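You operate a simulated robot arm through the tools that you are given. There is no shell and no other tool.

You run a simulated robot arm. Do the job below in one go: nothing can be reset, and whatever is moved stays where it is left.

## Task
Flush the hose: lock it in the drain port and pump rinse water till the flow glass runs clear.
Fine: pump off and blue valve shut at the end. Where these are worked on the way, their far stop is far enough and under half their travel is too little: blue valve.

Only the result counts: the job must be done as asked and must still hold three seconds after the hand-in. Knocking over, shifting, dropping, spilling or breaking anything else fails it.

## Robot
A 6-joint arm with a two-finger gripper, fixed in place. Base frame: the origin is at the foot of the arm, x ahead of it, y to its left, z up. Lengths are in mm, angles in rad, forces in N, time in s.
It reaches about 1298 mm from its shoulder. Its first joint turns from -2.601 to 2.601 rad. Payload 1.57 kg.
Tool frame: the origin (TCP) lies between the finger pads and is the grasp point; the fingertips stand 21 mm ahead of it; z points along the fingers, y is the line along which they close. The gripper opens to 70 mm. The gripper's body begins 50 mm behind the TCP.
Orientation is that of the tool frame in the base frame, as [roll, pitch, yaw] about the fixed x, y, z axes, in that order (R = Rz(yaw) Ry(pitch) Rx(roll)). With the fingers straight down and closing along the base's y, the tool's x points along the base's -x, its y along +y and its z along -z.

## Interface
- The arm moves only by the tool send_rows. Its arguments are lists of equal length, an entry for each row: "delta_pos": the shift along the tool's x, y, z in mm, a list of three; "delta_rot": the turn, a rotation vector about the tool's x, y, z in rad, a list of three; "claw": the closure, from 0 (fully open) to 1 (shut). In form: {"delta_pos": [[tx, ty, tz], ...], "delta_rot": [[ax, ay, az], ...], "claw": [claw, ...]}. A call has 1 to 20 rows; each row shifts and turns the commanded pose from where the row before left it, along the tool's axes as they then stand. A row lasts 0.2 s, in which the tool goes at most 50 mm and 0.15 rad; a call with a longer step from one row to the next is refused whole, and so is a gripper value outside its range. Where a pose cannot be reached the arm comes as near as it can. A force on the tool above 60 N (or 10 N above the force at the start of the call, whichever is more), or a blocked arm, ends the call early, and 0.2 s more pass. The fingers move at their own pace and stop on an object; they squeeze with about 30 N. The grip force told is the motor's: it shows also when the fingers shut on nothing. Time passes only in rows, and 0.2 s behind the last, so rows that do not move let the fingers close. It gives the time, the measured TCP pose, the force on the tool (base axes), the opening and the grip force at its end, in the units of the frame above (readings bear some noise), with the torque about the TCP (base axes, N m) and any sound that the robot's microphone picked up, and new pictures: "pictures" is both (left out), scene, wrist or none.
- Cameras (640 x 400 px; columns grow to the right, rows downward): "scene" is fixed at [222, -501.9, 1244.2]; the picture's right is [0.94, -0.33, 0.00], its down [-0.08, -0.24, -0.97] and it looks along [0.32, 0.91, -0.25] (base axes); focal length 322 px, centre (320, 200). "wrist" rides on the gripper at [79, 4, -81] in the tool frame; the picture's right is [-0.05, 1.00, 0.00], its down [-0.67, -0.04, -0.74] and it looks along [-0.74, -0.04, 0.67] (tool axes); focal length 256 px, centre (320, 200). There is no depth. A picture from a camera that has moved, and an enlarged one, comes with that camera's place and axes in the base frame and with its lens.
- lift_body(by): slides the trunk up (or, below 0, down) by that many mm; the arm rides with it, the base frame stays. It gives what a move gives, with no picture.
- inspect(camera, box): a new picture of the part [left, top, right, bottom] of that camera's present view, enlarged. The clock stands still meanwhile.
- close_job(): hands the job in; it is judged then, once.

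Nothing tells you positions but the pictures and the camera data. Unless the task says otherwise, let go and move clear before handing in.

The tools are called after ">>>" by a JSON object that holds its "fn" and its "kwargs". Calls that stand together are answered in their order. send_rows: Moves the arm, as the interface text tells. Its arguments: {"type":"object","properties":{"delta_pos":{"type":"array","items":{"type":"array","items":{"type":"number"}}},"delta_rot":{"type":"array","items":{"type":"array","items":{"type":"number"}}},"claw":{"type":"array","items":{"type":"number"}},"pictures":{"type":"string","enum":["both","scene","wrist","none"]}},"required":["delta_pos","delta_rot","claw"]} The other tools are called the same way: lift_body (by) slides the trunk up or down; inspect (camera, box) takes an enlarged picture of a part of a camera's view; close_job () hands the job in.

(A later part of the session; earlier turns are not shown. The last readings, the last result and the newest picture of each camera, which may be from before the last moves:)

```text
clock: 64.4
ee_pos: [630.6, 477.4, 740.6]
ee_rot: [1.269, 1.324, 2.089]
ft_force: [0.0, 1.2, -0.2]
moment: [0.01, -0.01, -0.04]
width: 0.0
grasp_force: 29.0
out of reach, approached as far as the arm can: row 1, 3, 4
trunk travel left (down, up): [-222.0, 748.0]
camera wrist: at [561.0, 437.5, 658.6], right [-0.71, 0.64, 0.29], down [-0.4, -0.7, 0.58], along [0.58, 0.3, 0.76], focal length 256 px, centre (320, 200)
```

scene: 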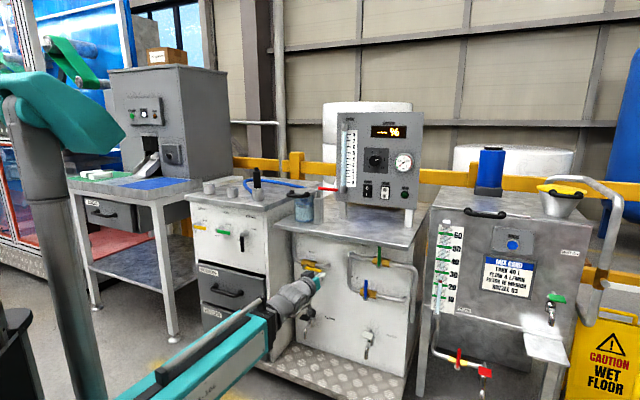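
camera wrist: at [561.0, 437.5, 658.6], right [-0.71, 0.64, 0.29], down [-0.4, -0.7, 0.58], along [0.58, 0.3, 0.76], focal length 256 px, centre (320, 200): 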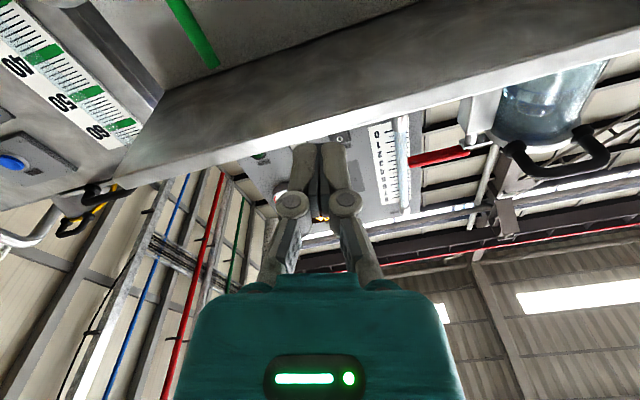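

The commanded pose had kept the ideal orientation, so my correction overshot. I'll undo it.

>>> {"fn": "send_rows", "kwargs": {"delta_pos": [[0, 0, 0], [0, 0, 0], [0, 0, 0]], "delta_rot": [[0.0175, 0.04, -0.1155], [0.0175, 0.04, -0.1155], [0, 0, 0]], "claw": [1, 1, 1]}}

```text
clock: 65.2
ee_pos: [629.6, 478.0, 725.2]
ee_rot: [2.564, 1.56, -2.93]
ft_force: [0.2, 0.6, 0.1]
moment: [-0.04, 0.0, 0.01]
width: 0.0
grasp_force: 28.8
out of reach, approached as far as the arm can: row 1, 2
trunk travel left (down, up): [-222.0, 748.0]
camera wrist: at [567.9, 422.7, 646.6], right [-0.71, 0.7, 0.06], down [-0.49, -0.55, 0.67], along [0.51, 0.45, 0.74], focal length 256 px, centre (320, 200)
```

scene: 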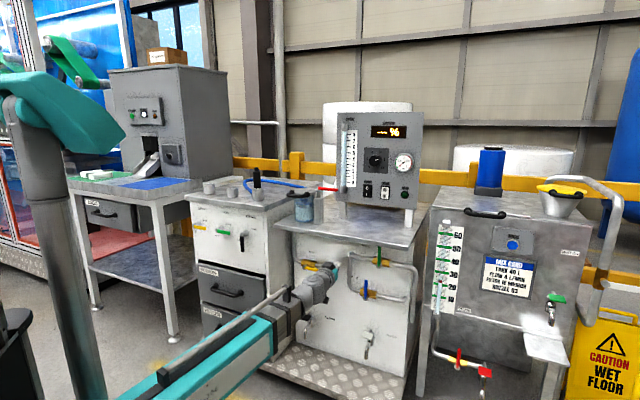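
wrist: 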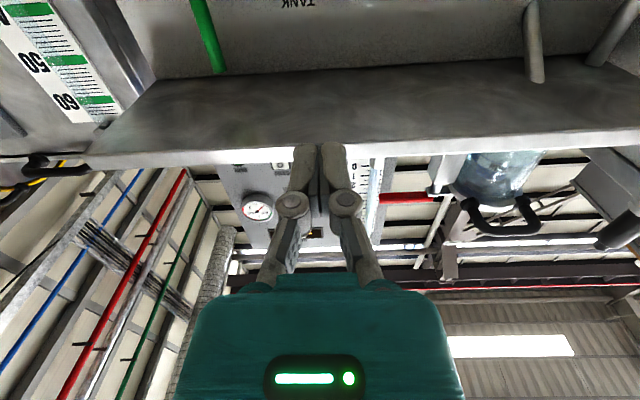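

Orientation is restored at q≈783. Lower the trunk to valve height and look at the blue valve.

>>> {"fn": "lift_body", "kwargs": {"by": -190}}

>>> {"fn": "send_rows", "kwargs": {"delta_pos": [[0, 0, 0]], "delta_rot": [[0, 0, 0]], "claw": [1]}}

>>> {"fn": "inspect", "kwargs": {"camera": "scene", "box": [290, 230, 420, 330]}}

>>> {"fn": "inspect", "kwargs": {"camera": "wrist", "box": [160, 40, 440, 220]}}

```text
clock: 67.3
ee_pos: [628.7, 475.7, 535.8]
ee_rot: [2.506, 1.56, -2.989]
ft_force: [-0.6, -0.1, -0.1]
moment: [0.01, 0.01, 0.01]
width: 0.0
grasp_force: 28.7
trunk travel left (down, up): [-32.0, 938.0]
```

```text
clock: 67.7
ee_pos: [628.2, 476.8, 535.7]
ee_rot: [2.503, 1.561, -2.994]
ft_force: [-0.4, 0.2, -0.1]
moment: [0.01, -0.02, 0.0]
width: 0.0
grasp_force: 28.3
trunk travel left (down, up): [-32.0, 938.0]
camera wrist: at [567.9, 422.6, 456.6], right [-0.71, 0.7, 0.06], down [-0.49, -0.55, 0.67], along [0.51, 0.45, 0.74], focal length 256 px, centre (320, 200)
```

scene: 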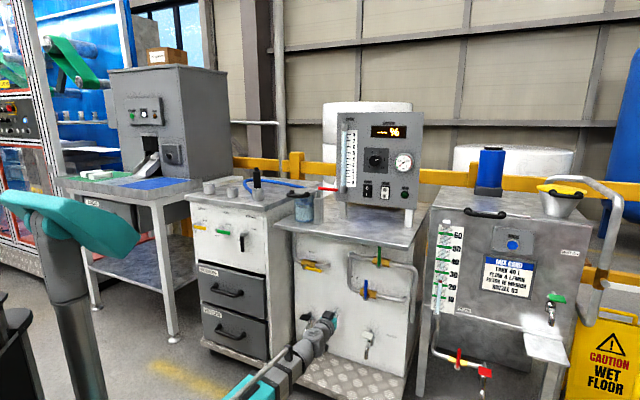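
wrist: 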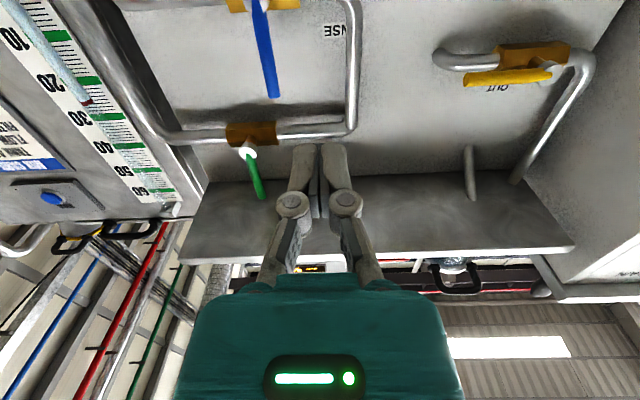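

```text
4.00 times, centred on (355, 280) of scene
camera zoom: at [222.0, -501.9, 1244.2], right [0.94, -0.33, 0.0], down [-0.08, -0.24, -0.97], along [0.32, 0.91, -0.25], focal length 1288 px, centre (180, -120)
```

zoom: 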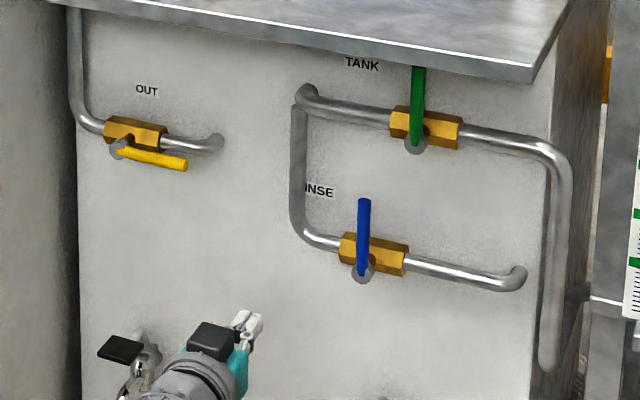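

```text
2.22 times, centred on (300, 130) of wrist
camera zoom: at [567.9, 422.6, 456.6], right [-0.71, 0.7, 0.06], down [-0.49, -0.55, 0.67], along [0.51, 0.45, 0.74], focal length 569 px, centre (364, 356)
```

zoom: 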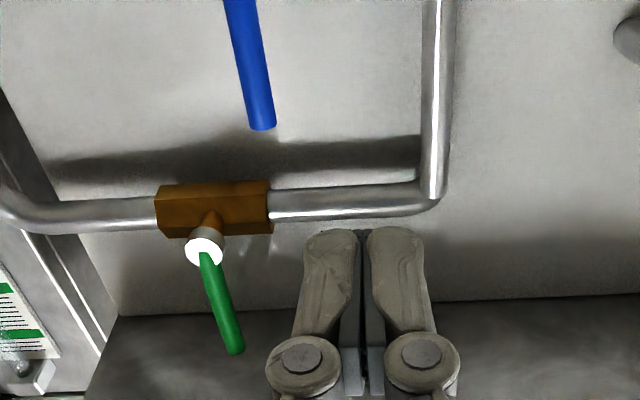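

Blue handle tip refined to (805,577,585), consistent. I'll pitch up slightly and advance to the left side of the blue handle.

>>> {"fn": "send_rows", "kwargs": {"delta_pos": [[-13, -12, 0], [-13, -13, 0], [5.2, 0, 37.5], [5.2, 0, 37.5], [5.2, 0, 37.5], [5.2, 0, 37.5], [5, 0, 36.5], [0, 0, 0]], "delta_rot": [[0, -0.068, 0], [0, -0.069, 0], [0, 0, 0], [0, 0, 0], [0, 0, 0], [0, 0, 0], [0, 0, 0], [0, 0, 0]], "claw": [1, 1, 1, 1, 1, 1, 1, 1]}}

>>> {"fn": "inspect", "kwargs": {"camera": "scene", "box": [290, 230, 420, 330]}}

>>> {"fn": "inspect", "kwargs": {"camera": "wrist", "box": [160, 40, 440, 220]}}

```text
clock: 69.5
ee_pos: [781.9, 588.7, 559.0]
ee_rot: [0.049, 1.446, 0.834]
ft_force: [0.0, -0.4, -1.4]
moment: [-0.01, 0.0, 0.01]
width: 0.0
grasp_force: 28.6
trunk travel left (down, up): [-32.0, 938.0]
camera wrist: at [728.8, 541.7, 471.2], right [-0.71, 0.7, 0.06], down [-0.55, -0.61, 0.57], along [0.43, 0.37, 0.82], focal length 256 px, centre (320, 200)
```

scene: 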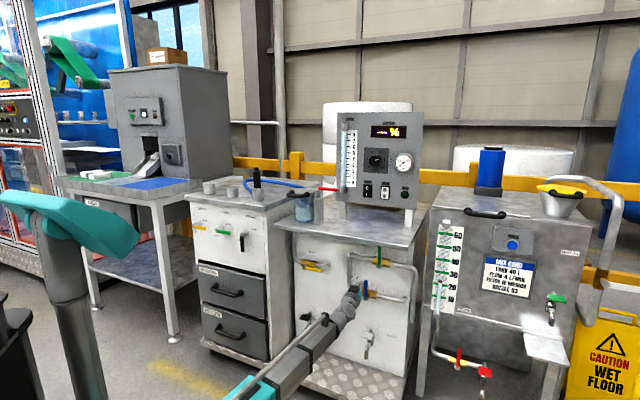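
wrist: 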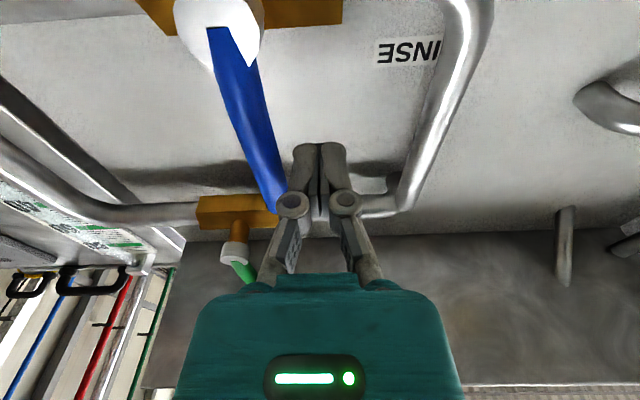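

```text
4.00 times, centred on (355, 280) of scene
camera zoom: at [222.0, -501.9, 1244.2], right [0.94, -0.33, 0.0], down [-0.08, -0.24, -0.97], along [0.32, 0.91, -0.25], focal length 1288 px, centre (180, -120)
```

zoom: 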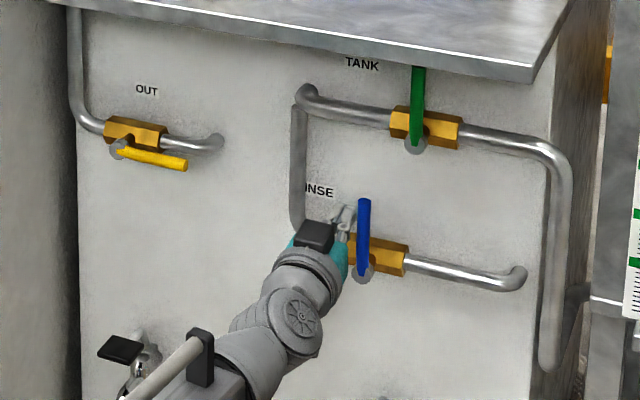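

```text
2.22 times, centred on (300, 130) of wrist
camera zoom: at [728.8, 541.7, 471.2], right [-0.71, 0.7, 0.06], down [-0.55, -0.61, 0.57], along [0.43, 0.37, 0.82], focal length 569 px, centre (364, 356)
```

zoom: 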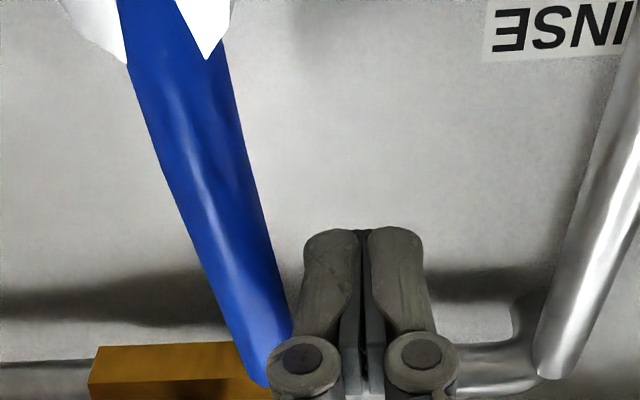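

The finger is beside the blue handle. Sweep it clockwise to the right (open).

>>> {"fn": "send_rows", "kwargs": {"delta_pos": [[-3, -11.4, 0], [-2, -9, 0], [-1, -9, 0], [2.5, -12, 0], [3.8, -11.6, 0], [6.7, -10.4, 0], [8, -9.8, 0], [10, -7.2, 0], [11, -6.4, 0], [7, -2.6, 0], [0, 0, 0]], "delta_rot": [[0, -0.012, 0], [0, -0.01, 0], [0, -0.006, 0], [0, 0.013, 0], [0, 0.02, 0], [0, 0.035, 0], [0, 0.042, 0], [0, 0.052, 0], [0, 0.057, 0], [0, 0.037, 0], [0, 0, 0]], "claw": [1, 1, 1, 1, 1, 1, 1, 1, 1, 1, 1]}}

>>> {"fn": "inspect", "kwargs": {"camera": "scene", "box": [290, 230, 420, 330]}}

>>> {"fn": "inspect", "kwargs": {"camera": "wrist", "box": [160, 40, 440, 220]}}

```text
clock: 71.9
ee_pos: [842.4, 529.3, 517.3]
ee_rot: [3.077, 1.47, -2.419]
ft_force: [-0.4, -0.1, -0.1]
moment: [0.01, 0.06, -0.02]
width: 0.0
grasp_force: 29.0
trunk travel left (down, up): [-32.0, 938.0]
camera wrist: at [776.7, 469.5, 447.2], right [-0.7, 0.71, 0.06], down [-0.45, -0.51, 0.74], along [0.55, 0.49, 0.67], focal length 256 px, centre (320, 200)
```

scene: 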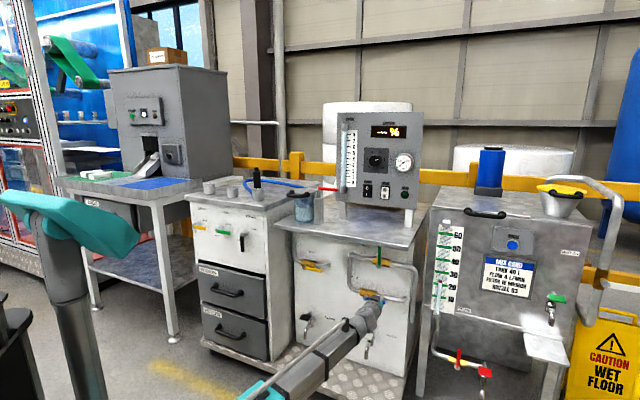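
wrist: 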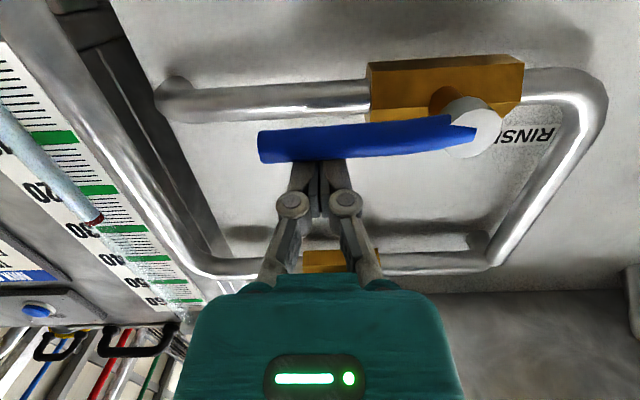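

```text
4.00 times, centred on (355, 280) of scene
camera zoom: at [222.0, -501.9, 1244.2], right [0.94, -0.33, 0.0], down [-0.08, -0.24, -0.97], along [0.32, 0.91, -0.25], focal length 1288 px, centre (180, -120)
```

zoom: 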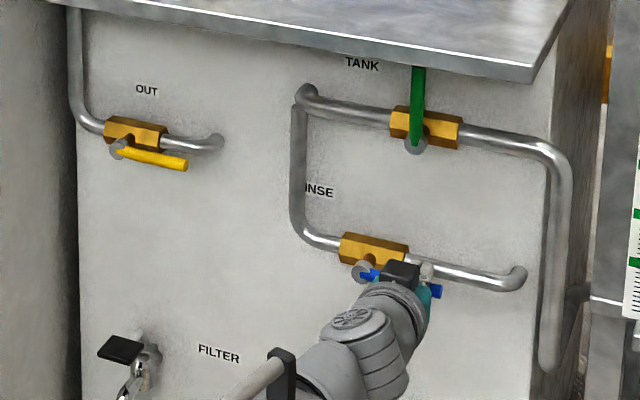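

```text
2.22 times, centred on (300, 130) of wrist
camera zoom: at [776.7, 469.5, 447.2], right [-0.7, 0.71, 0.06], down [-0.45, -0.51, 0.74], along [0.55, 0.49, 0.67], focal length 569 px, centre (364, 356)
```

zoom: 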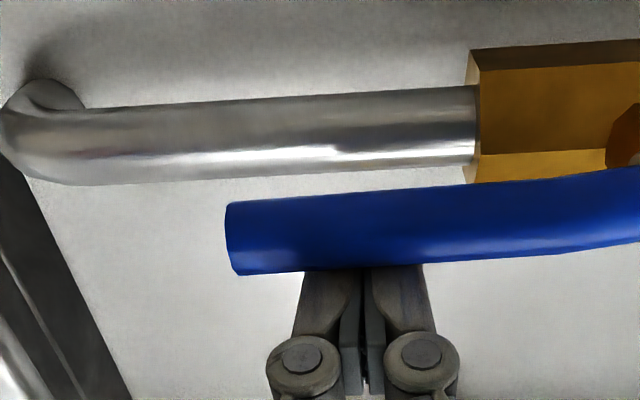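

The handle is nearly along the pipe; no stop yet. Push down a little more until it stops.

>>> {"fn": "send_rows", "kwargs": {"delta_pos": [[4, 0, 0], [4, 0, 0], [3, 0, 0], [0, 0, 0]], "delta_rot": [[0, 0.021, 0], [0, 0.021, 0], [0, 0.015, 0], [0, 0, 0]], "claw": [1, 1, 1, 1], "pictures": "wrist"}}

>>> {"fn": "inspect", "kwargs": {"camera": "scene", "box": [290, 230, 420, 330]}}

```text
clock: 72.7
ee_pos: [842.5, 529.2, 516.0]
ee_rot: [3.074, 1.429, -2.432]
ft_force: [-3.6, 3.7, 49.4]
moment: [0.28, -0.19, -0.34]
width: 6.2
grasp_force: 28.2
trunk travel left (down, up): [-32.0, 938.0]
stopped in row 3: the force on the tool passed its limit at 66 N (the readings are from after the stop); the commanded pose is now the measured one
camera wrist: at [774.3, 468.0, 448.0], right [-0.7, 0.72, 0.06], down [-0.43, -0.48, 0.76], along [0.58, 0.5, 0.64], focal length 256 px, centre (320, 200)
```

wrist: 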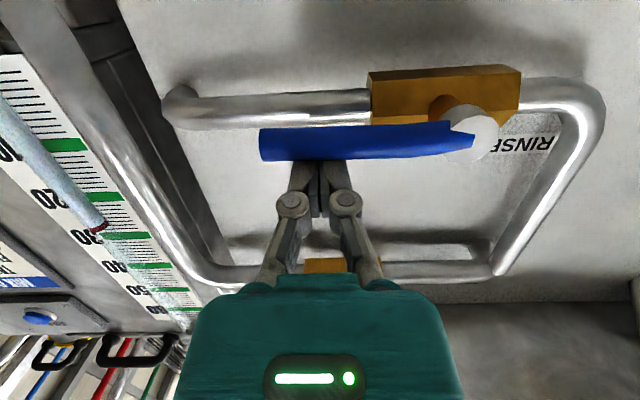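

```text
4.00 times, centred on (355, 280) of scene
camera zoom: at [222.0, -501.9, 1244.2], right [0.94, -0.33, 0.0], down [-0.08, -0.24, -0.97], along [0.32, 0.91, -0.25], focal length 1288 px, centre (180, -120)
```

zoom: 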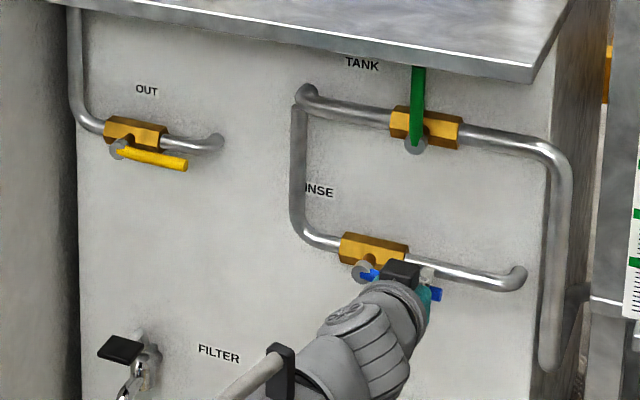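

The blue valve is at its far stop (open). I'll back out, and raise toward the panel's pump switch.

>>> {"fn": "send_rows", "kwargs": {"delta_pos": [[-6, 0, 0], [-6, 0, 0], [0, 0, -40], [0, 0, -40], [0, 0, -40], [0, 0, -40], [0, 0, -30], [0, 0, 0]], "delta_rot": [[0, -0.04, 0], [0, -0.04, 0], [0, -0.03, 0], [0, -0.03, 0], [0, 0, 0], [0, 0, 0], [0, 0, 0], [0, 0, 0]], "claw": [1, 1, 1, 1, 1, 1, 1, 1], "pictures": "scene"}}

>>> {"fn": "inspect", "kwargs": {"camera": "scene", "box": [290, 230, 420, 330]}}

```text
clock: 74.5
ee_pos: [710.7, 397.5, 534.1]
ee_rot: [2.461, 1.557, -3.038]
ft_force: [-0.5, 0.2, 0.9]
moment: [0.01, -0.02, -0.04]
width: 0.1
grasp_force: 28.5
out of reach, approached as far as the arm can: row 2, 3
trunk travel left (down, up): [-32.0, 938.0]
```

scene: 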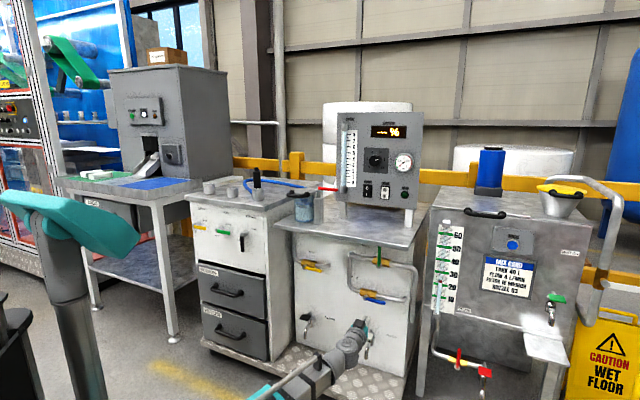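

```text
4.00 times, centred on (355, 280) of scene
camera zoom: at [222.0, -501.9, 1244.2], right [0.94, -0.33, 0.0], down [-0.08, -0.24, -0.97], along [0.32, 0.91, -0.25], focal length 1288 px, centre (180, -120)
```

zoom: 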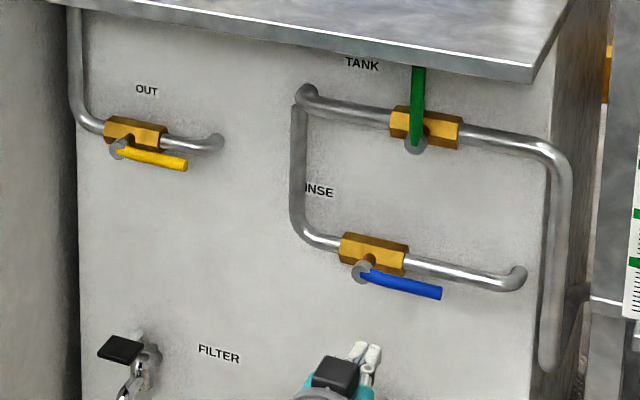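

Blue valve handle now lies along its pipe like the open yellow one. Raise the trunk to panel height.

>>> {"fn": "lift_body", "kwargs": {"by": 400}}

>>> {"fn": "lift_body", "kwargs": {"by": 95}}

>>> {"fn": "send_rows", "kwargs": {"delta_pos": [[23, 25, 0], [23, 25, 0], [23, 26, 0], [23, 26, 0], [0, 0, 0]], "delta_rot": [[0, 0.125, 0], [0, 0.125, 0], [0, 0.125, 0], [0, 0.125, 0], [0, 0, 0]], "claw": [1, 1, 1, 1, 1]}}

>>> {"fn": "inspect", "kwargs": {"camera": "wrist", "box": [160, 40, 480, 240]}}

```text
clock: 78.3
ee_pos: [710.1, 398.5, 933.4]
ee_rot: [2.46, 1.558, -3.038]
ft_force: [0.2, -0.1, -0.4]
moment: [0.0, 0.01, 0.01]
width: 0.0
grasp_force: 28.5
trunk travel left (down, up): [-432.0, 538.0]
```

```text
clock: 79.6
ee_pos: [711.1, 397.9, 1029.3]
ee_rot: [2.462, 1.559, -3.037]
ft_force: [0.5, 0.3, 0.4]
moment: [-0.02, -0.02, 0.0]
width: 0.0
grasp_force: 29.0
trunk travel left (down, up): [-527.0, 443.0]
```

```text
clock: 80.8
ee_pos: [627.2, 459.4, 940.0]
ee_rot: [3.125, 1.058, -2.376]
ft_force: [0.6, -0.2, -0.5]
moment: [-0.01, 0.0, 0.0]
width: 0.1
grasp_force: 28.3
trunk travel left (down, up): [-527.0, 443.0]
camera wrist: at [547.4, 385.7, 911.2], right [-0.69, 0.73, 0.06], down [-0.2, -0.26, 0.95], along [0.7, 0.64, 0.32], focal length 256 px, centre (320, 200)
```

scene: 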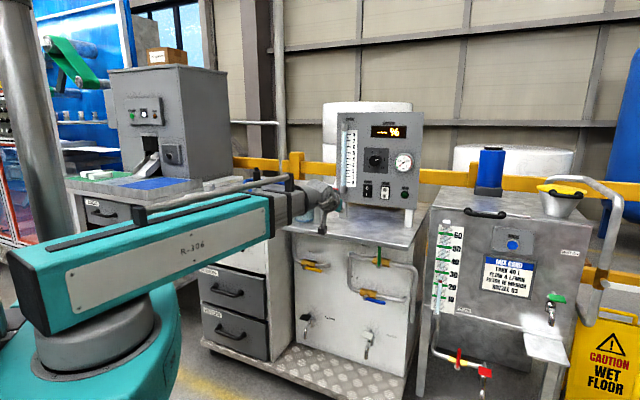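
wrist: 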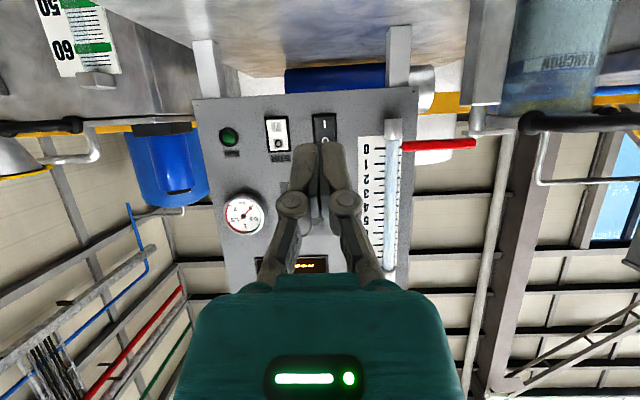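

```text
2.00 times, centred on (320, 140) of wrist
camera zoom: at [547.4, 385.7, 911.2], right [-0.69, 0.73, 0.06], down [-0.2, -0.26, 0.95], along [0.7, 0.64, 0.32], focal length 512 px, centre (320, 320)
```

zoom: 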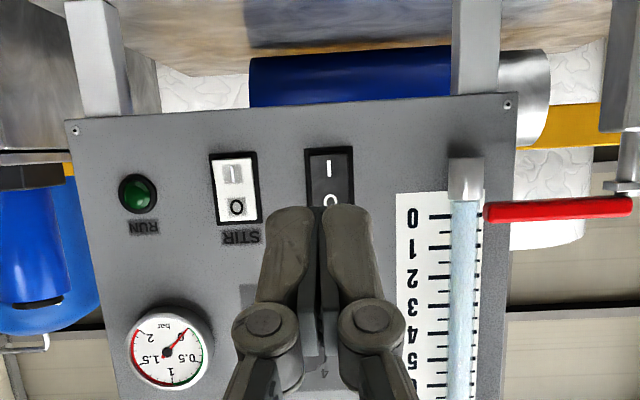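

Measured the pump switch: "I" at (846,677,927), "O" at z≈950; tool is laterally aligned. I'll lower 14 mm and advance toward the I half.

>>> {"fn": "lift_body", "kwargs": {"by": -14}}

>>> {"fn": "send_rows", "kwargs": {"delta_pos": [[-21.6, 0, 39.5], [-21.6, 0, 39.5], [-21.6, 0, 39.5], [-21.6, 0, 39.5], [-21.6, 0, 39.5], [0, 0, 0]], "delta_rot": [[0, 0, 0], [0, 0, 0], [0, 0, 0], [0, 0, 0], [0, 0, 0], [0, 0, 0]], "claw": [1, 1, 1, 1, 1, 1]}}

>>> {"fn": "inspect", "kwargs": {"camera": "wrist", "box": [160, 40, 480, 240]}}

>>> {"fn": "inspect", "kwargs": {"camera": "scene", "box": [280, 90, 440, 220]}}

```text
clock: 81.5
ee_pos: [628.5, 459.6, 925.7]
ee_rot: [3.124, 1.06, -2.375]
ft_force: [0.4, 0.2, 0.1]
moment: [-0.01, -0.01, 0.01]
width: 0.4
grasp_force: 28.8
trunk travel left (down, up): [-513.0, 457.0]
```

```text
clock: 82.8
ee_pos: [785.0, 620.3, 924.4]
ee_rot: [3.124, 1.059, -2.376]
ft_force: [1.1, 0.0, 0.5]
moment: [0.0, 0.0, 0.02]
width: 0.0
grasp_force: 28.8
out of reach, approached as far as the arm can: row 4
trunk travel left (down, up): [-513.0, 457.0]
camera wrist: at [705.2, 545.9, 897.0], right [-0.69, 0.73, 0.06], down [-0.2, -0.26, 0.95], along [0.7, 0.64, 0.32], focal length 256 px, centre (320, 200)
```

scene: 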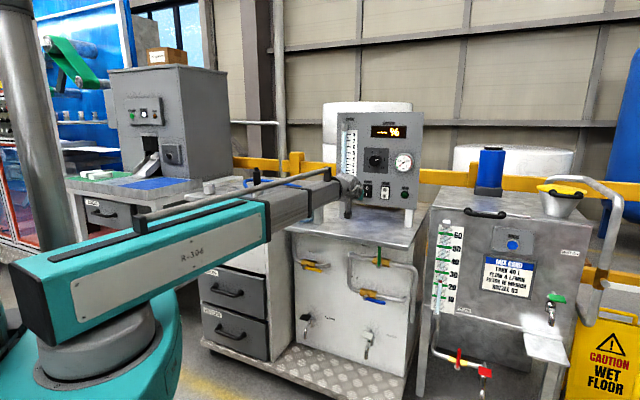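
wrist: 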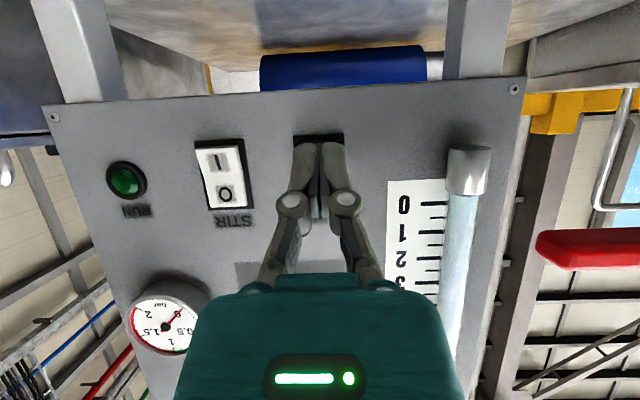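

```text
2.00 times, centred on (320, 140) of wrist
camera zoom: at [705.2, 545.9, 897.0], right [-0.69, 0.73, 0.06], down [-0.2, -0.26, 0.95], along [0.7, 0.64, 0.32], focal length 512 px, centre (320, 320)
```

zoom: 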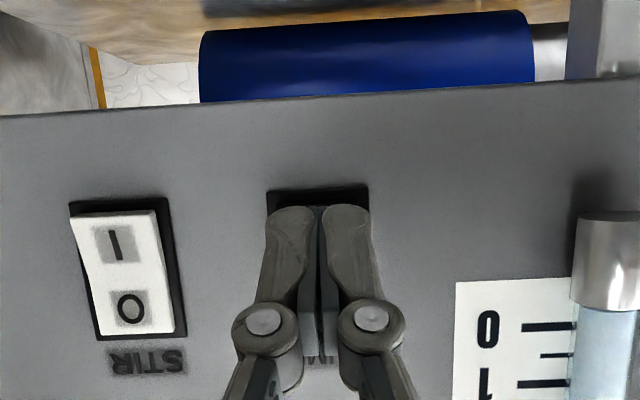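

```text
3.08 times, centred on (360, 155) of scene
camera zoom: at [222.0, -501.9, 1244.2], right [0.94, -0.33, 0.0], down [-0.08, -0.24, -0.97], along [0.32, 0.91, -0.25], focal length 991 px, centre (197, 338)
```

zoom: 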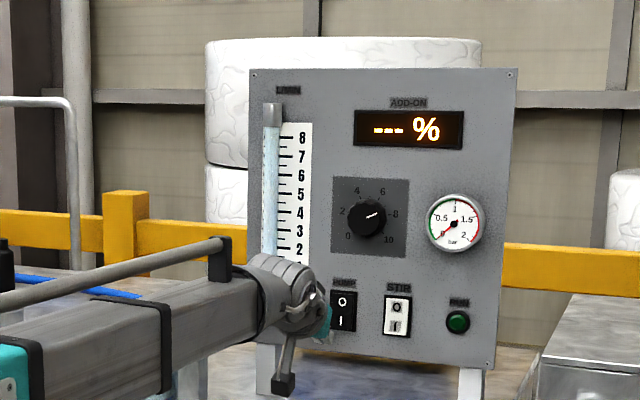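

The fingertips are about 60 mm from the switch, aligned on it. Advance slowly to press the I half.

>>> {"fn": "send_rows", "kwargs": {"delta_pos": [[-19.4, 0, 35.1], [-2.4, 0, 4.4], [-2.4, 0, 4.4], [-2.4, 0, 4.4], [0, 0, 0]], "delta_rot": [[0, 0, 0], [0, 0, 0], [0, 0, 0], [0, 0, 0], [0, 0, 0]], "claw": [1, 1, 1, 1, 1]}}

>>> {"fn": "inspect", "kwargs": {"camera": "scene", "box": [330, 100, 430, 210]}}

>>> {"fn": "inspect", "kwargs": {"camera": "wrist", "box": [160, 40, 480, 240]}}

```text
clock: 84.0
ee_pos: [827.6, 656.8, 926.7]
ee_rot: [3.121, 1.059, -2.376]
ft_force: [-0.3, 0.3, 0.4]
moment: [-0.02, -0.02, 0.0]
width: 0.0
grasp_force: 28.9
trunk travel left (down, up): [-513.0, 457.0]
camera wrist: at [746.2, 583.3, 897.2], right [-0.69, 0.73, 0.06], down [-0.2, -0.26, 0.95], along [0.7, 0.64, 0.32], focal length 256 px, centre (320, 200)
```

scene: 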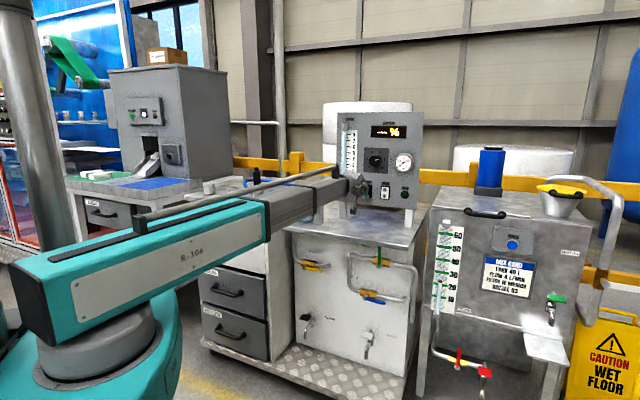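
wrist: 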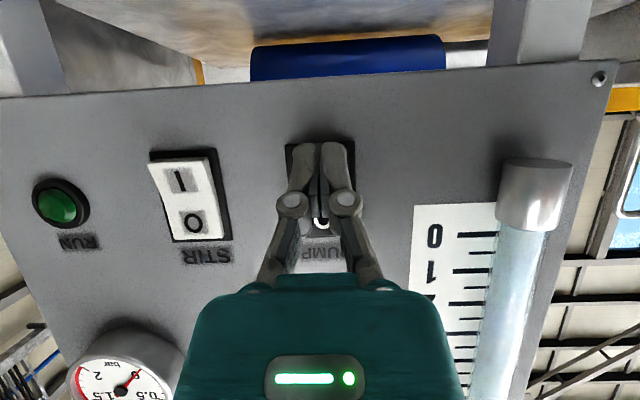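

```text
3.64 times, centred on (380, 155) of scene
camera zoom: at [222.0, -501.9, 1244.2], right [0.94, -0.33, 0.0], down [-0.08, -0.24, -0.97], along [0.32, 0.91, -0.25], focal length 1171 px, centre (102, 364)
```

zoom: 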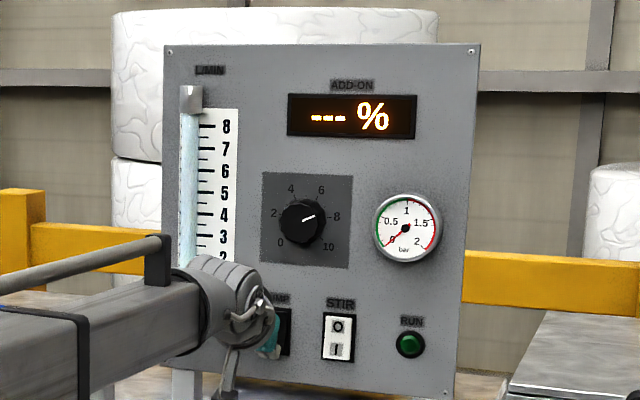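

```text
2.00 times, centred on (320, 140) of wrist
camera zoom: at [746.2, 583.3, 897.2], right [-0.69, 0.73, 0.06], down [-0.2, -0.26, 0.95], along [0.7, 0.64, 0.32], focal length 512 px, centre (320, 320)
```

zoom: 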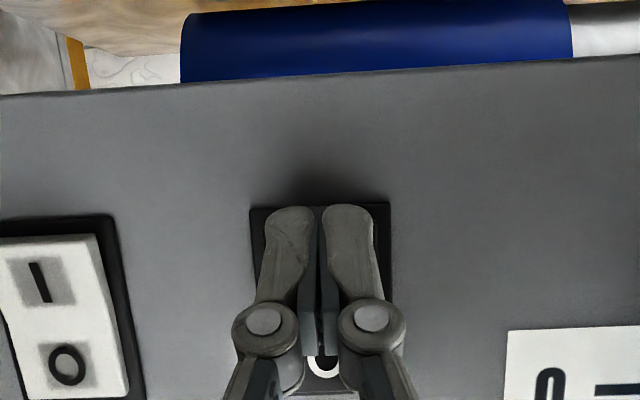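

Not touching yet. Continue in small steps until contact.

>>> {"fn": "send_rows", "kwargs": {"delta_pos": [[-1.5, 0, 2.6], [-1.5, 0, 2.6], [-1.5, 0, 2.6], [0, 0, 0]], "delta_rot": [[0, 0, 0], [0, 0, 0], [0, 0, 0], [0, 0, 0]], "claw": [1, 1, 1, 1], "pictures": "none"}}

>>> {"fn": "inspect", "kwargs": {"camera": "scene", "box": [330, 100, 430, 210]}}

```text
clock: 85.0
ee_pos: [829.4, 661.0, 926.2]
ee_rot: [3.126, 1.051, -2.374]
ft_force: [-37.2, -41.5, -22.1]
moment: [-0.63, 0.27, -0.08]
width: 5.9
grasp_force: 29.0
trunk travel left (down, up): [-513.0, 457.0]
heard: click
```

```text
3.64 times, centred on (380, 155) of scene
camera zoom: at [222.0, -501.9, 1244.2], right [0.94, -0.33, 0.0], down [-0.08, -0.24, -0.97], along [0.32, 0.91, -0.25], focal length 1171 px, centre (102, 364)
```

zoom: 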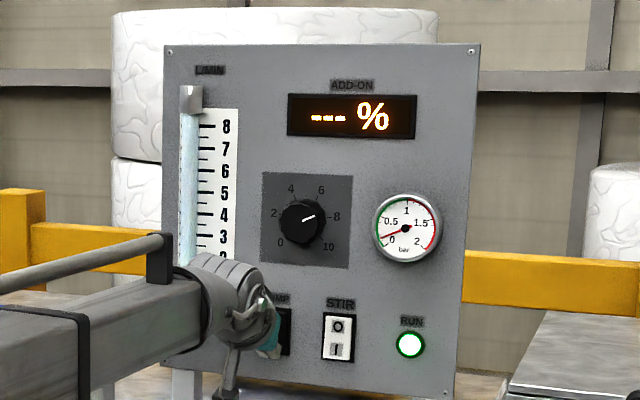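

Click heard and the RUN lamp is lit. I'll back off along the approach and watch the flow glass.

>>> {"fn": "send_rows", "kwargs": {"delta_pos": [[3, 0, -5.3], [14.5, 0, -26], [14.5, 0, -26], [14.5, 0, -26], [0, 0, 0]], "delta_rot": [[0, 0, 0], [0, 0, 0], [0, 0, 0], [0, 0, 0], [0, 0, 0]], "claw": [1, 1, 1, 1, 1], "pictures": "wrist"}}

>>> {"fn": "inspect", "kwargs": {"camera": "scene", "box": [320, 90, 440, 220]}}

>>> {"fn": "inspect", "kwargs": {"camera": "scene", "box": [200, 160, 330, 250]}}

```text
clock: 86.2
ee_pos: [766.4, 594.8, 926.5]
ee_rot: [3.123, 1.06, -2.376]
ft_force: [-0.1, 0.1, -0.3]
moment: [0.0, 0.0, 0.02]
width: 0.1
grasp_force: 28.3
trunk travel left (down, up): [-513.0, 457.0]
camera wrist: at [686.4, 520.5, 897.4], right [-0.69, 0.73, 0.06], down [-0.2, -0.26, 0.94], along [0.7, 0.64, 0.32], focal length 256 px, centre (320, 200)
```

wrist: 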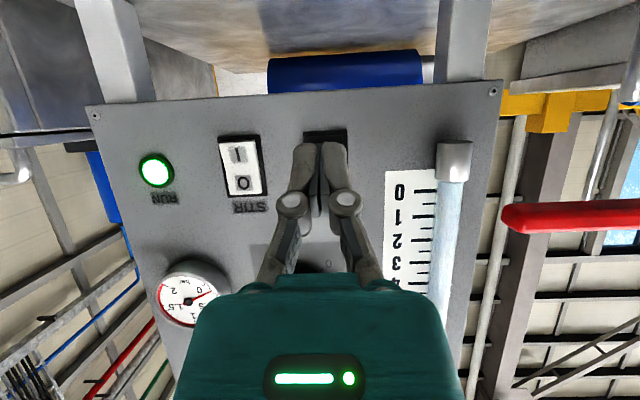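

```text
3.08 times, centred on (380, 155) of scene
camera zoom: at [222.0, -501.9, 1244.2], right [0.94, -0.33, 0.0], down [-0.08, -0.24, -0.97], along [0.32, 0.91, -0.25], focal length 991 px, centre (135, 338)
```

zoom: 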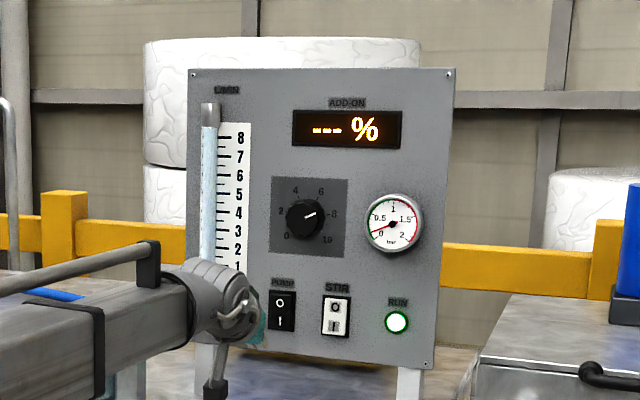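

```text
4.44 times, centred on (265, 205) of scene
camera zoom: at [222.0, -501.9, 1244.2], right [0.94, -0.33, 0.0], down [-0.08, -0.24, -0.97], along [0.32, 0.91, -0.25], focal length 1432 px, centre (564, 178)
```

zoom: 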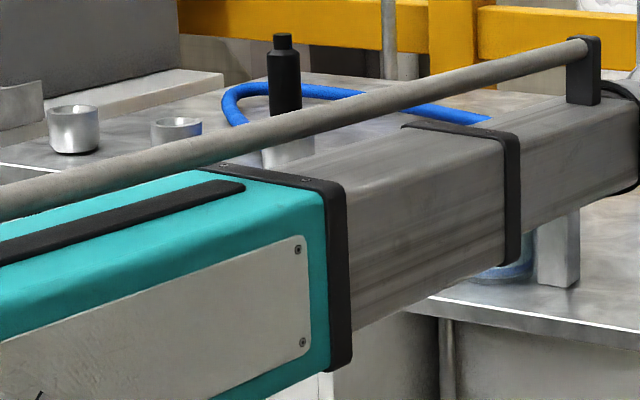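

The pump runs; the arm hides the lower flow glass. I'll retract further for a clear view and watch the glass.

>>> {"fn": "send_rows", "kwargs": {"delta_pos": [[21.6, 0, -39.5], [21.6, 0, -39.5], [21.6, 0, -39.5], [21.6, 0, -39.5], [0, 0, 0]], "delta_rot": [[0, 0, 0], [0, 0, 0], [0, 0, 0], [0, 0, 0], [0, 0, 0]], "claw": [1, 1, 1, 1, 1], "pictures": "wrist"}}

>>> {"fn": "inspect", "kwargs": {"camera": "scene", "box": [320, 90, 440, 220]}}

>>> {"fn": "inspect", "kwargs": {"camera": "wrist", "box": [340, 90, 460, 300]}}

```text
clock: 87.5
ee_pos: [639.2, 468.0, 927.2]
ee_rot: [3.124, 1.059, -2.376]
ft_force: [0.0, 0.6, -0.5]
moment: [0.01, 0.0, 0.0]
width: 0.0
grasp_force: 28.6
trunk travel left (down, up): [-513.0, 457.0]
camera wrist: at [557.0, 392.6, 897.5], right [-0.69, 0.73, 0.06], down [-0.2, -0.26, 0.94], along [0.7, 0.64, 0.32], focal length 256 px, centre (320, 200)
```

wrist: 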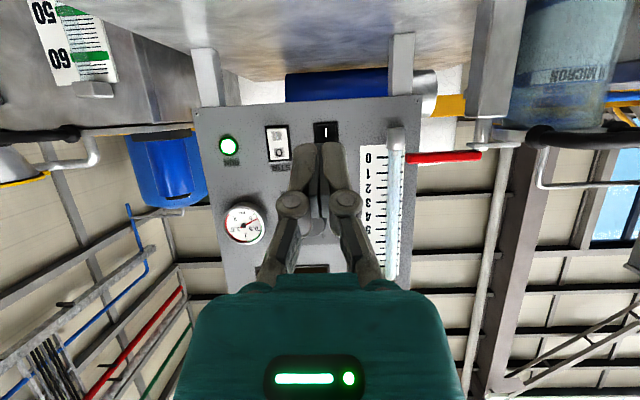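

```text
3.08 times, centred on (380, 155) of scene
camera zoom: at [222.0, -501.9, 1244.2], right [0.94, -0.33, 0.0], down [-0.08, -0.24, -0.97], along [0.32, 0.91, -0.25], focal length 991 px, centre (135, 338)
```

zoom: 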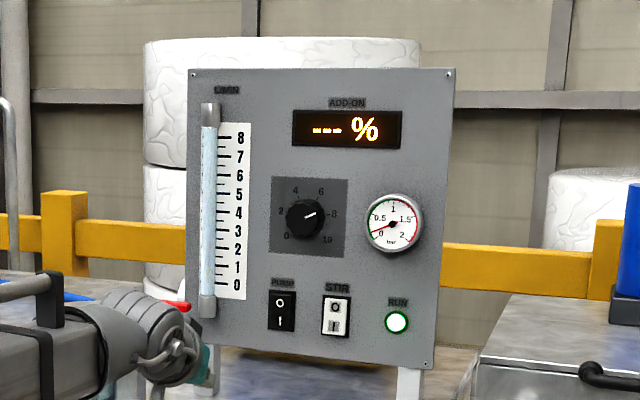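

```text
1.90 times, centred on (400, 195) of wrist
camera zoom: at [557.0, 392.6, 897.5], right [-0.69, 0.73, 0.06], down [-0.2, -0.26, 0.94], along [0.7, 0.64, 0.32], focal length 488 px, centre (168, 210)
```

zoom: 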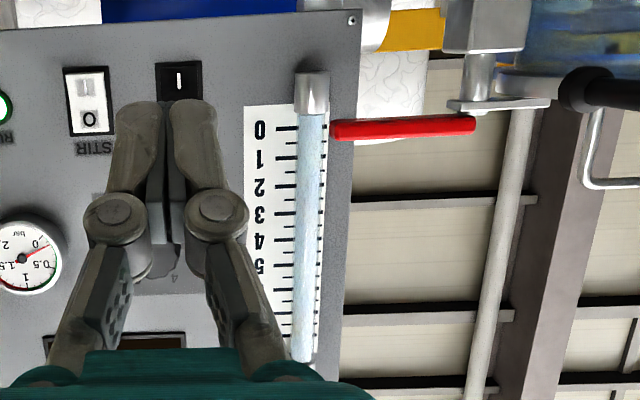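

The lamp is on but I can't see a float or colour in the glass yet. Zoom in on the tube and gauge, and let some time pass.

>>> {"fn": "inspect", "kwargs": {"camera": "scene", "box": [335, 110, 375, 205]}}

>>> {"fn": "inspect", "kwargs": {"camera": "scene", "box": [385, 145, 420, 205]}}

>>> {"fn": "send_rows", "kwargs": {"delta_pos": [[0, 0, 0], [0, 0, 0], [0, 0, 0], [0, 0, 0], [0, 0, 0]], "delta_rot": [[0, 0, 0], [0, 0, 0], [0, 0, 0], [0, 0, 0], [0, 0, 0]], "claw": [1, 1, 1, 1, 1], "pictures": "scene"}}

>>> {"fn": "inspect", "kwargs": {"camera": "scene", "box": [335, 110, 375, 205]}}

>>> {"fn": "inspect", "kwargs": {"camera": "scene", "box": [420, 215, 470, 320]}}

```text
4.21 times, centred on (355, 158) of scene
camera zoom: at [222.0, -501.9, 1244.2], right [0.94, -0.33, 0.0], down [-0.08, -0.24, -0.97], along [0.32, 0.91, -0.25], focal length 1356 px, centre (173, 379)
```

zoom: 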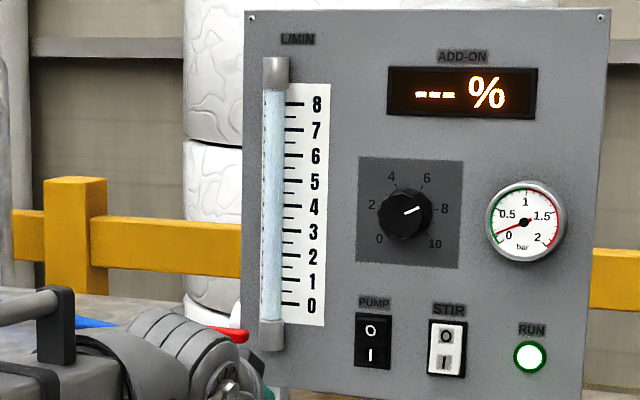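

```text
6.67 times, centred on (402, 175) of scene
camera zoom: at [222.0, -501.9, 1244.2], right [0.94, -0.33, 0.0], down [-0.08, -0.24, -0.97], along [0.32, 0.91, -0.25], focal length 2147 px, centre (-230, 367)
```

zoom: 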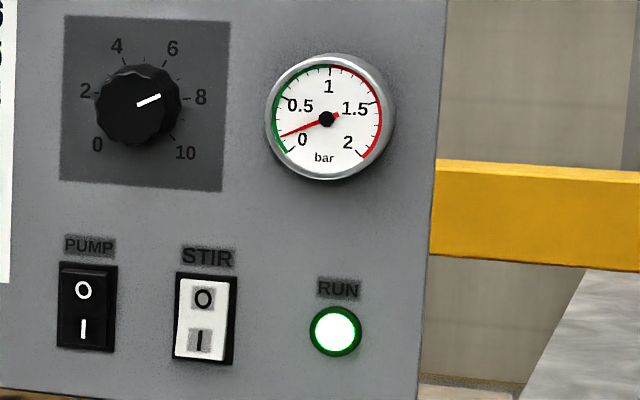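

```text
clock: 88.7
ee_pos: [637.2, 466.3, 927.5]
ee_rot: [3.124, 1.059, -2.376]
ft_force: [0.1, 0.0, 0.3]
moment: [0.0, 0.02, -0.04]
width: 0.0
grasp_force: 28.5
trunk travel left (down, up): [-513.0, 457.0]
```

scene: 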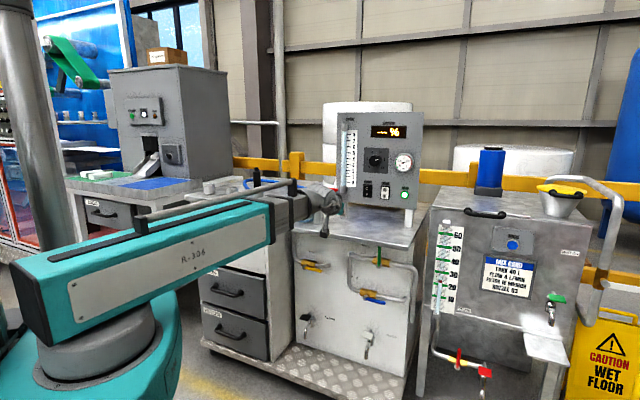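

```text
4.21 times, centred on (355, 158) of scene
camera zoom: at [222.0, -501.9, 1244.2], right [0.94, -0.33, 0.0], down [-0.08, -0.24, -0.97], along [0.32, 0.91, -0.25], focal length 1356 px, centre (173, 379)
```

zoom: 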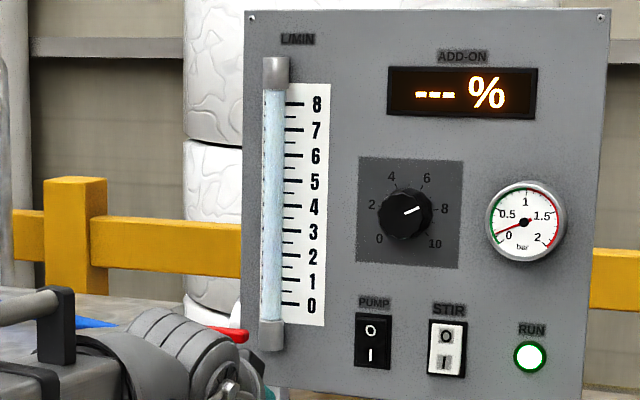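

```text
3.81 times, centred on (445, 268) of scene
camera zoom: at [222.0, -501.9, 1244.2], right [0.94, -0.33, 0.0], down [-0.08, -0.24, -0.97], along [0.32, 0.91, -0.25], focal length 1227 px, centre (-156, -57)
```

zoom: 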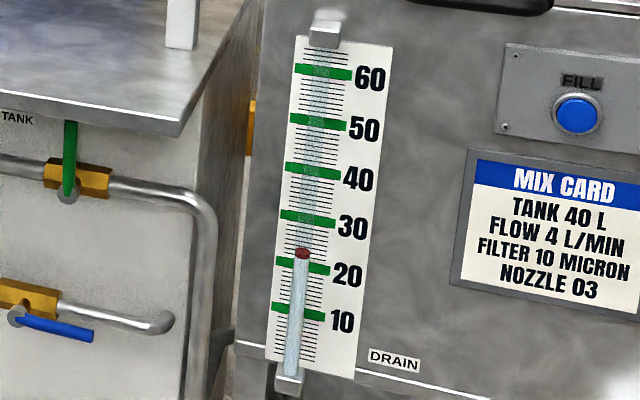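

Pressure reads about 0.15 bar but no float is visible. I'll wait a few seconds and re-check, and get a sharper wrist view of the glass and filter.

>>> {"fn": "send_rows", "kwargs": {"delta_pos": [[0, 40, 0], [0, 40, 0], [0, 40, 0], [0, 0, 0], [0, 0, 0], [0, 0, 0], [0, 0, 0], [0, 0, 0]], "delta_rot": [[0, 0, 0], [0, 0, 0], [0, 0, 0], [0, 0, 0], [0, 0, 0], [0, 0, 0], [0, 0, 0], [0, 0, 0]], "claw": [1, 1, 1, 1, 1, 1, 1, 1], "pictures": "wrist"}}

>>> {"fn": "inspect", "kwargs": {"camera": "scene", "box": [335, 110, 375, 205]}}

>>> {"fn": "inspect", "kwargs": {"camera": "wrist", "box": [230, 80, 330, 300]}}

>>> {"fn": "inspect", "kwargs": {"camera": "wrist", "box": [340, 0, 640, 200]}}

```text
clock: 90.5
ee_pos: [558.1, 553.8, 926.2]
ee_rot: [3.123, 1.06, -2.375]
ft_force: [-0.4, -0.4, 0.9]
moment: [0.0, 0.04, -0.01]
width: 0.3
grasp_force: 29.2
out of reach, approached as far as the arm can: row 1
trunk travel left (down, up): [-513.0, 457.0]
camera wrist: at [477.8, 479.7, 897.3], right [-0.69, 0.73, 0.06], down [-0.2, -0.26, 0.94], along [0.7, 0.64, 0.32], focal length 256 px, centre (320, 200)
```

wrist: 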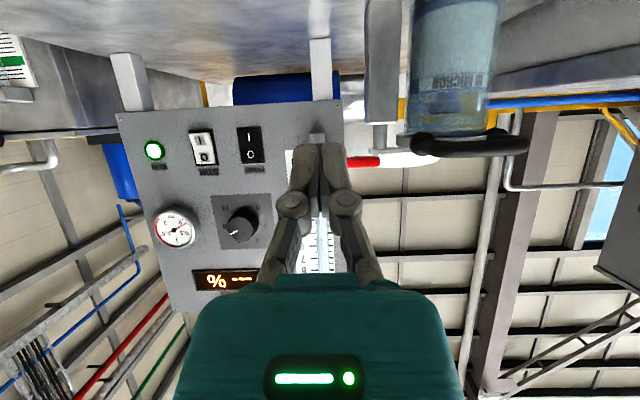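

```text
4.21 times, centred on (355, 158) of scene
camera zoom: at [222.0, -501.9, 1244.2], right [0.94, -0.33, 0.0], down [-0.08, -0.24, -0.97], along [0.32, 0.91, -0.25], focal length 1356 px, centre (173, 379)
```

zoom: 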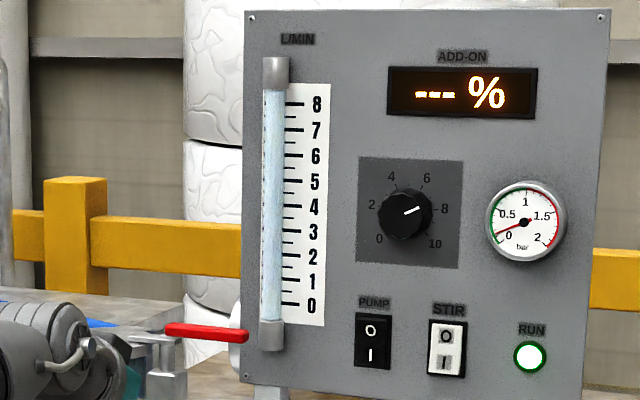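

```text
1.82 times, centred on (280, 190) of wrist
camera zoom: at [477.8, 479.7, 897.3], right [-0.69, 0.73, 0.06], down [-0.2, -0.26, 0.94], along [0.7, 0.64, 0.32], focal length 465 px, centre (393, 218)
```

zoom: 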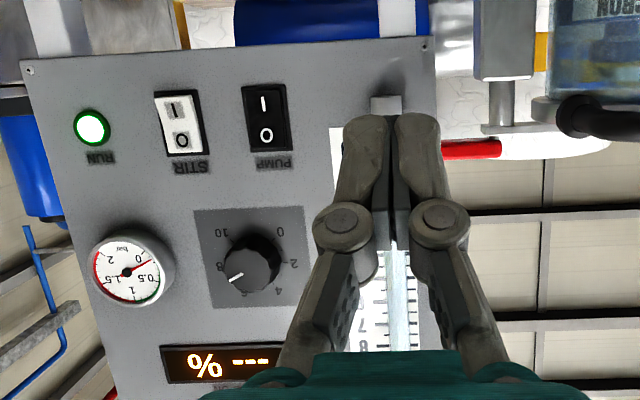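

```text
2.00 times, centred on (490, 100) of wrist
camera zoom: at [477.8, 479.7, 897.3], right [-0.69, 0.73, 0.06], down [-0.2, -0.26, 0.94], along [0.7, 0.64, 0.32], focal length 512 px, centre (-20, 400)
```

zoom: 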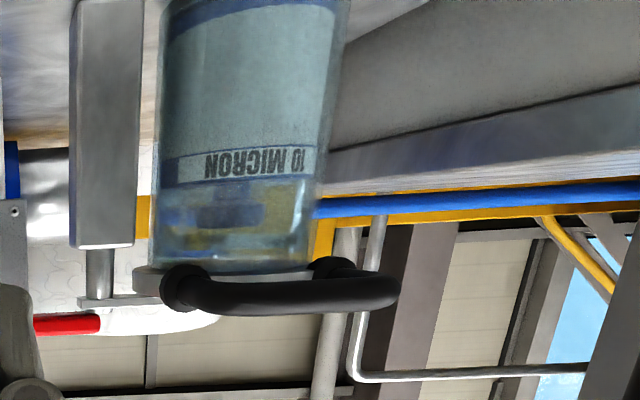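

The glass looks unchanged since the start, so I need a finer look at it for a float, colour or bubbles.

>>> {"fn": "inspect", "kwargs": {"camera": "scene", "box": [338, 120, 362, 160]}}

>>> {"fn": "inspect", "kwargs": {"camera": "scene", "box": [338, 155, 362, 195]}}

>>> {"fn": "inspect", "kwargs": {"camera": "scene", "box": [270, 160, 350, 230]}}

```text
10.00 times, centred on (350, 140) of scene
camera zoom: at [222.0, -501.9, 1244.2], right [0.94, -0.33, 0.0], down [-0.08, -0.24, -0.97], along [0.32, 0.91, -0.25], focal length 3221 px, centre (20, 800)
```

zoom: 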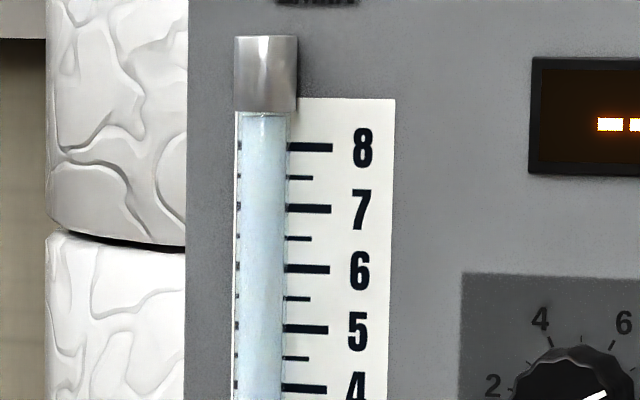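

```text
10.00 times, centred on (350, 175) of scene
camera zoom: at [222.0, -501.9, 1244.2], right [0.94, -0.33, 0.0], down [-0.08, -0.24, -0.97], along [0.32, 0.91, -0.25], focal length 3221 px, centre (20, 450)
```

zoom: 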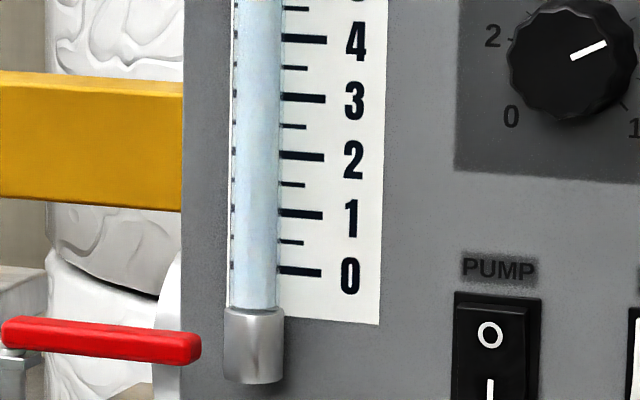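

```text
5.71 times, centred on (310, 195) of scene
camera zoom: at [222.0, -501.9, 1244.2], right [0.94, -0.33, 0.0], down [-0.08, -0.24, -0.97], along [0.32, 0.91, -0.25], focal length 1840 px, centre (377, 229)
```

zoom: 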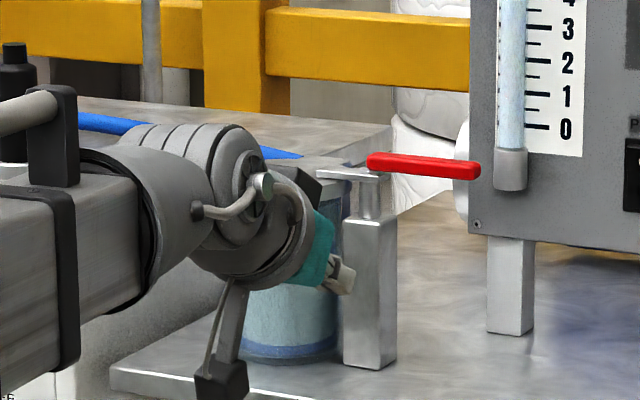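

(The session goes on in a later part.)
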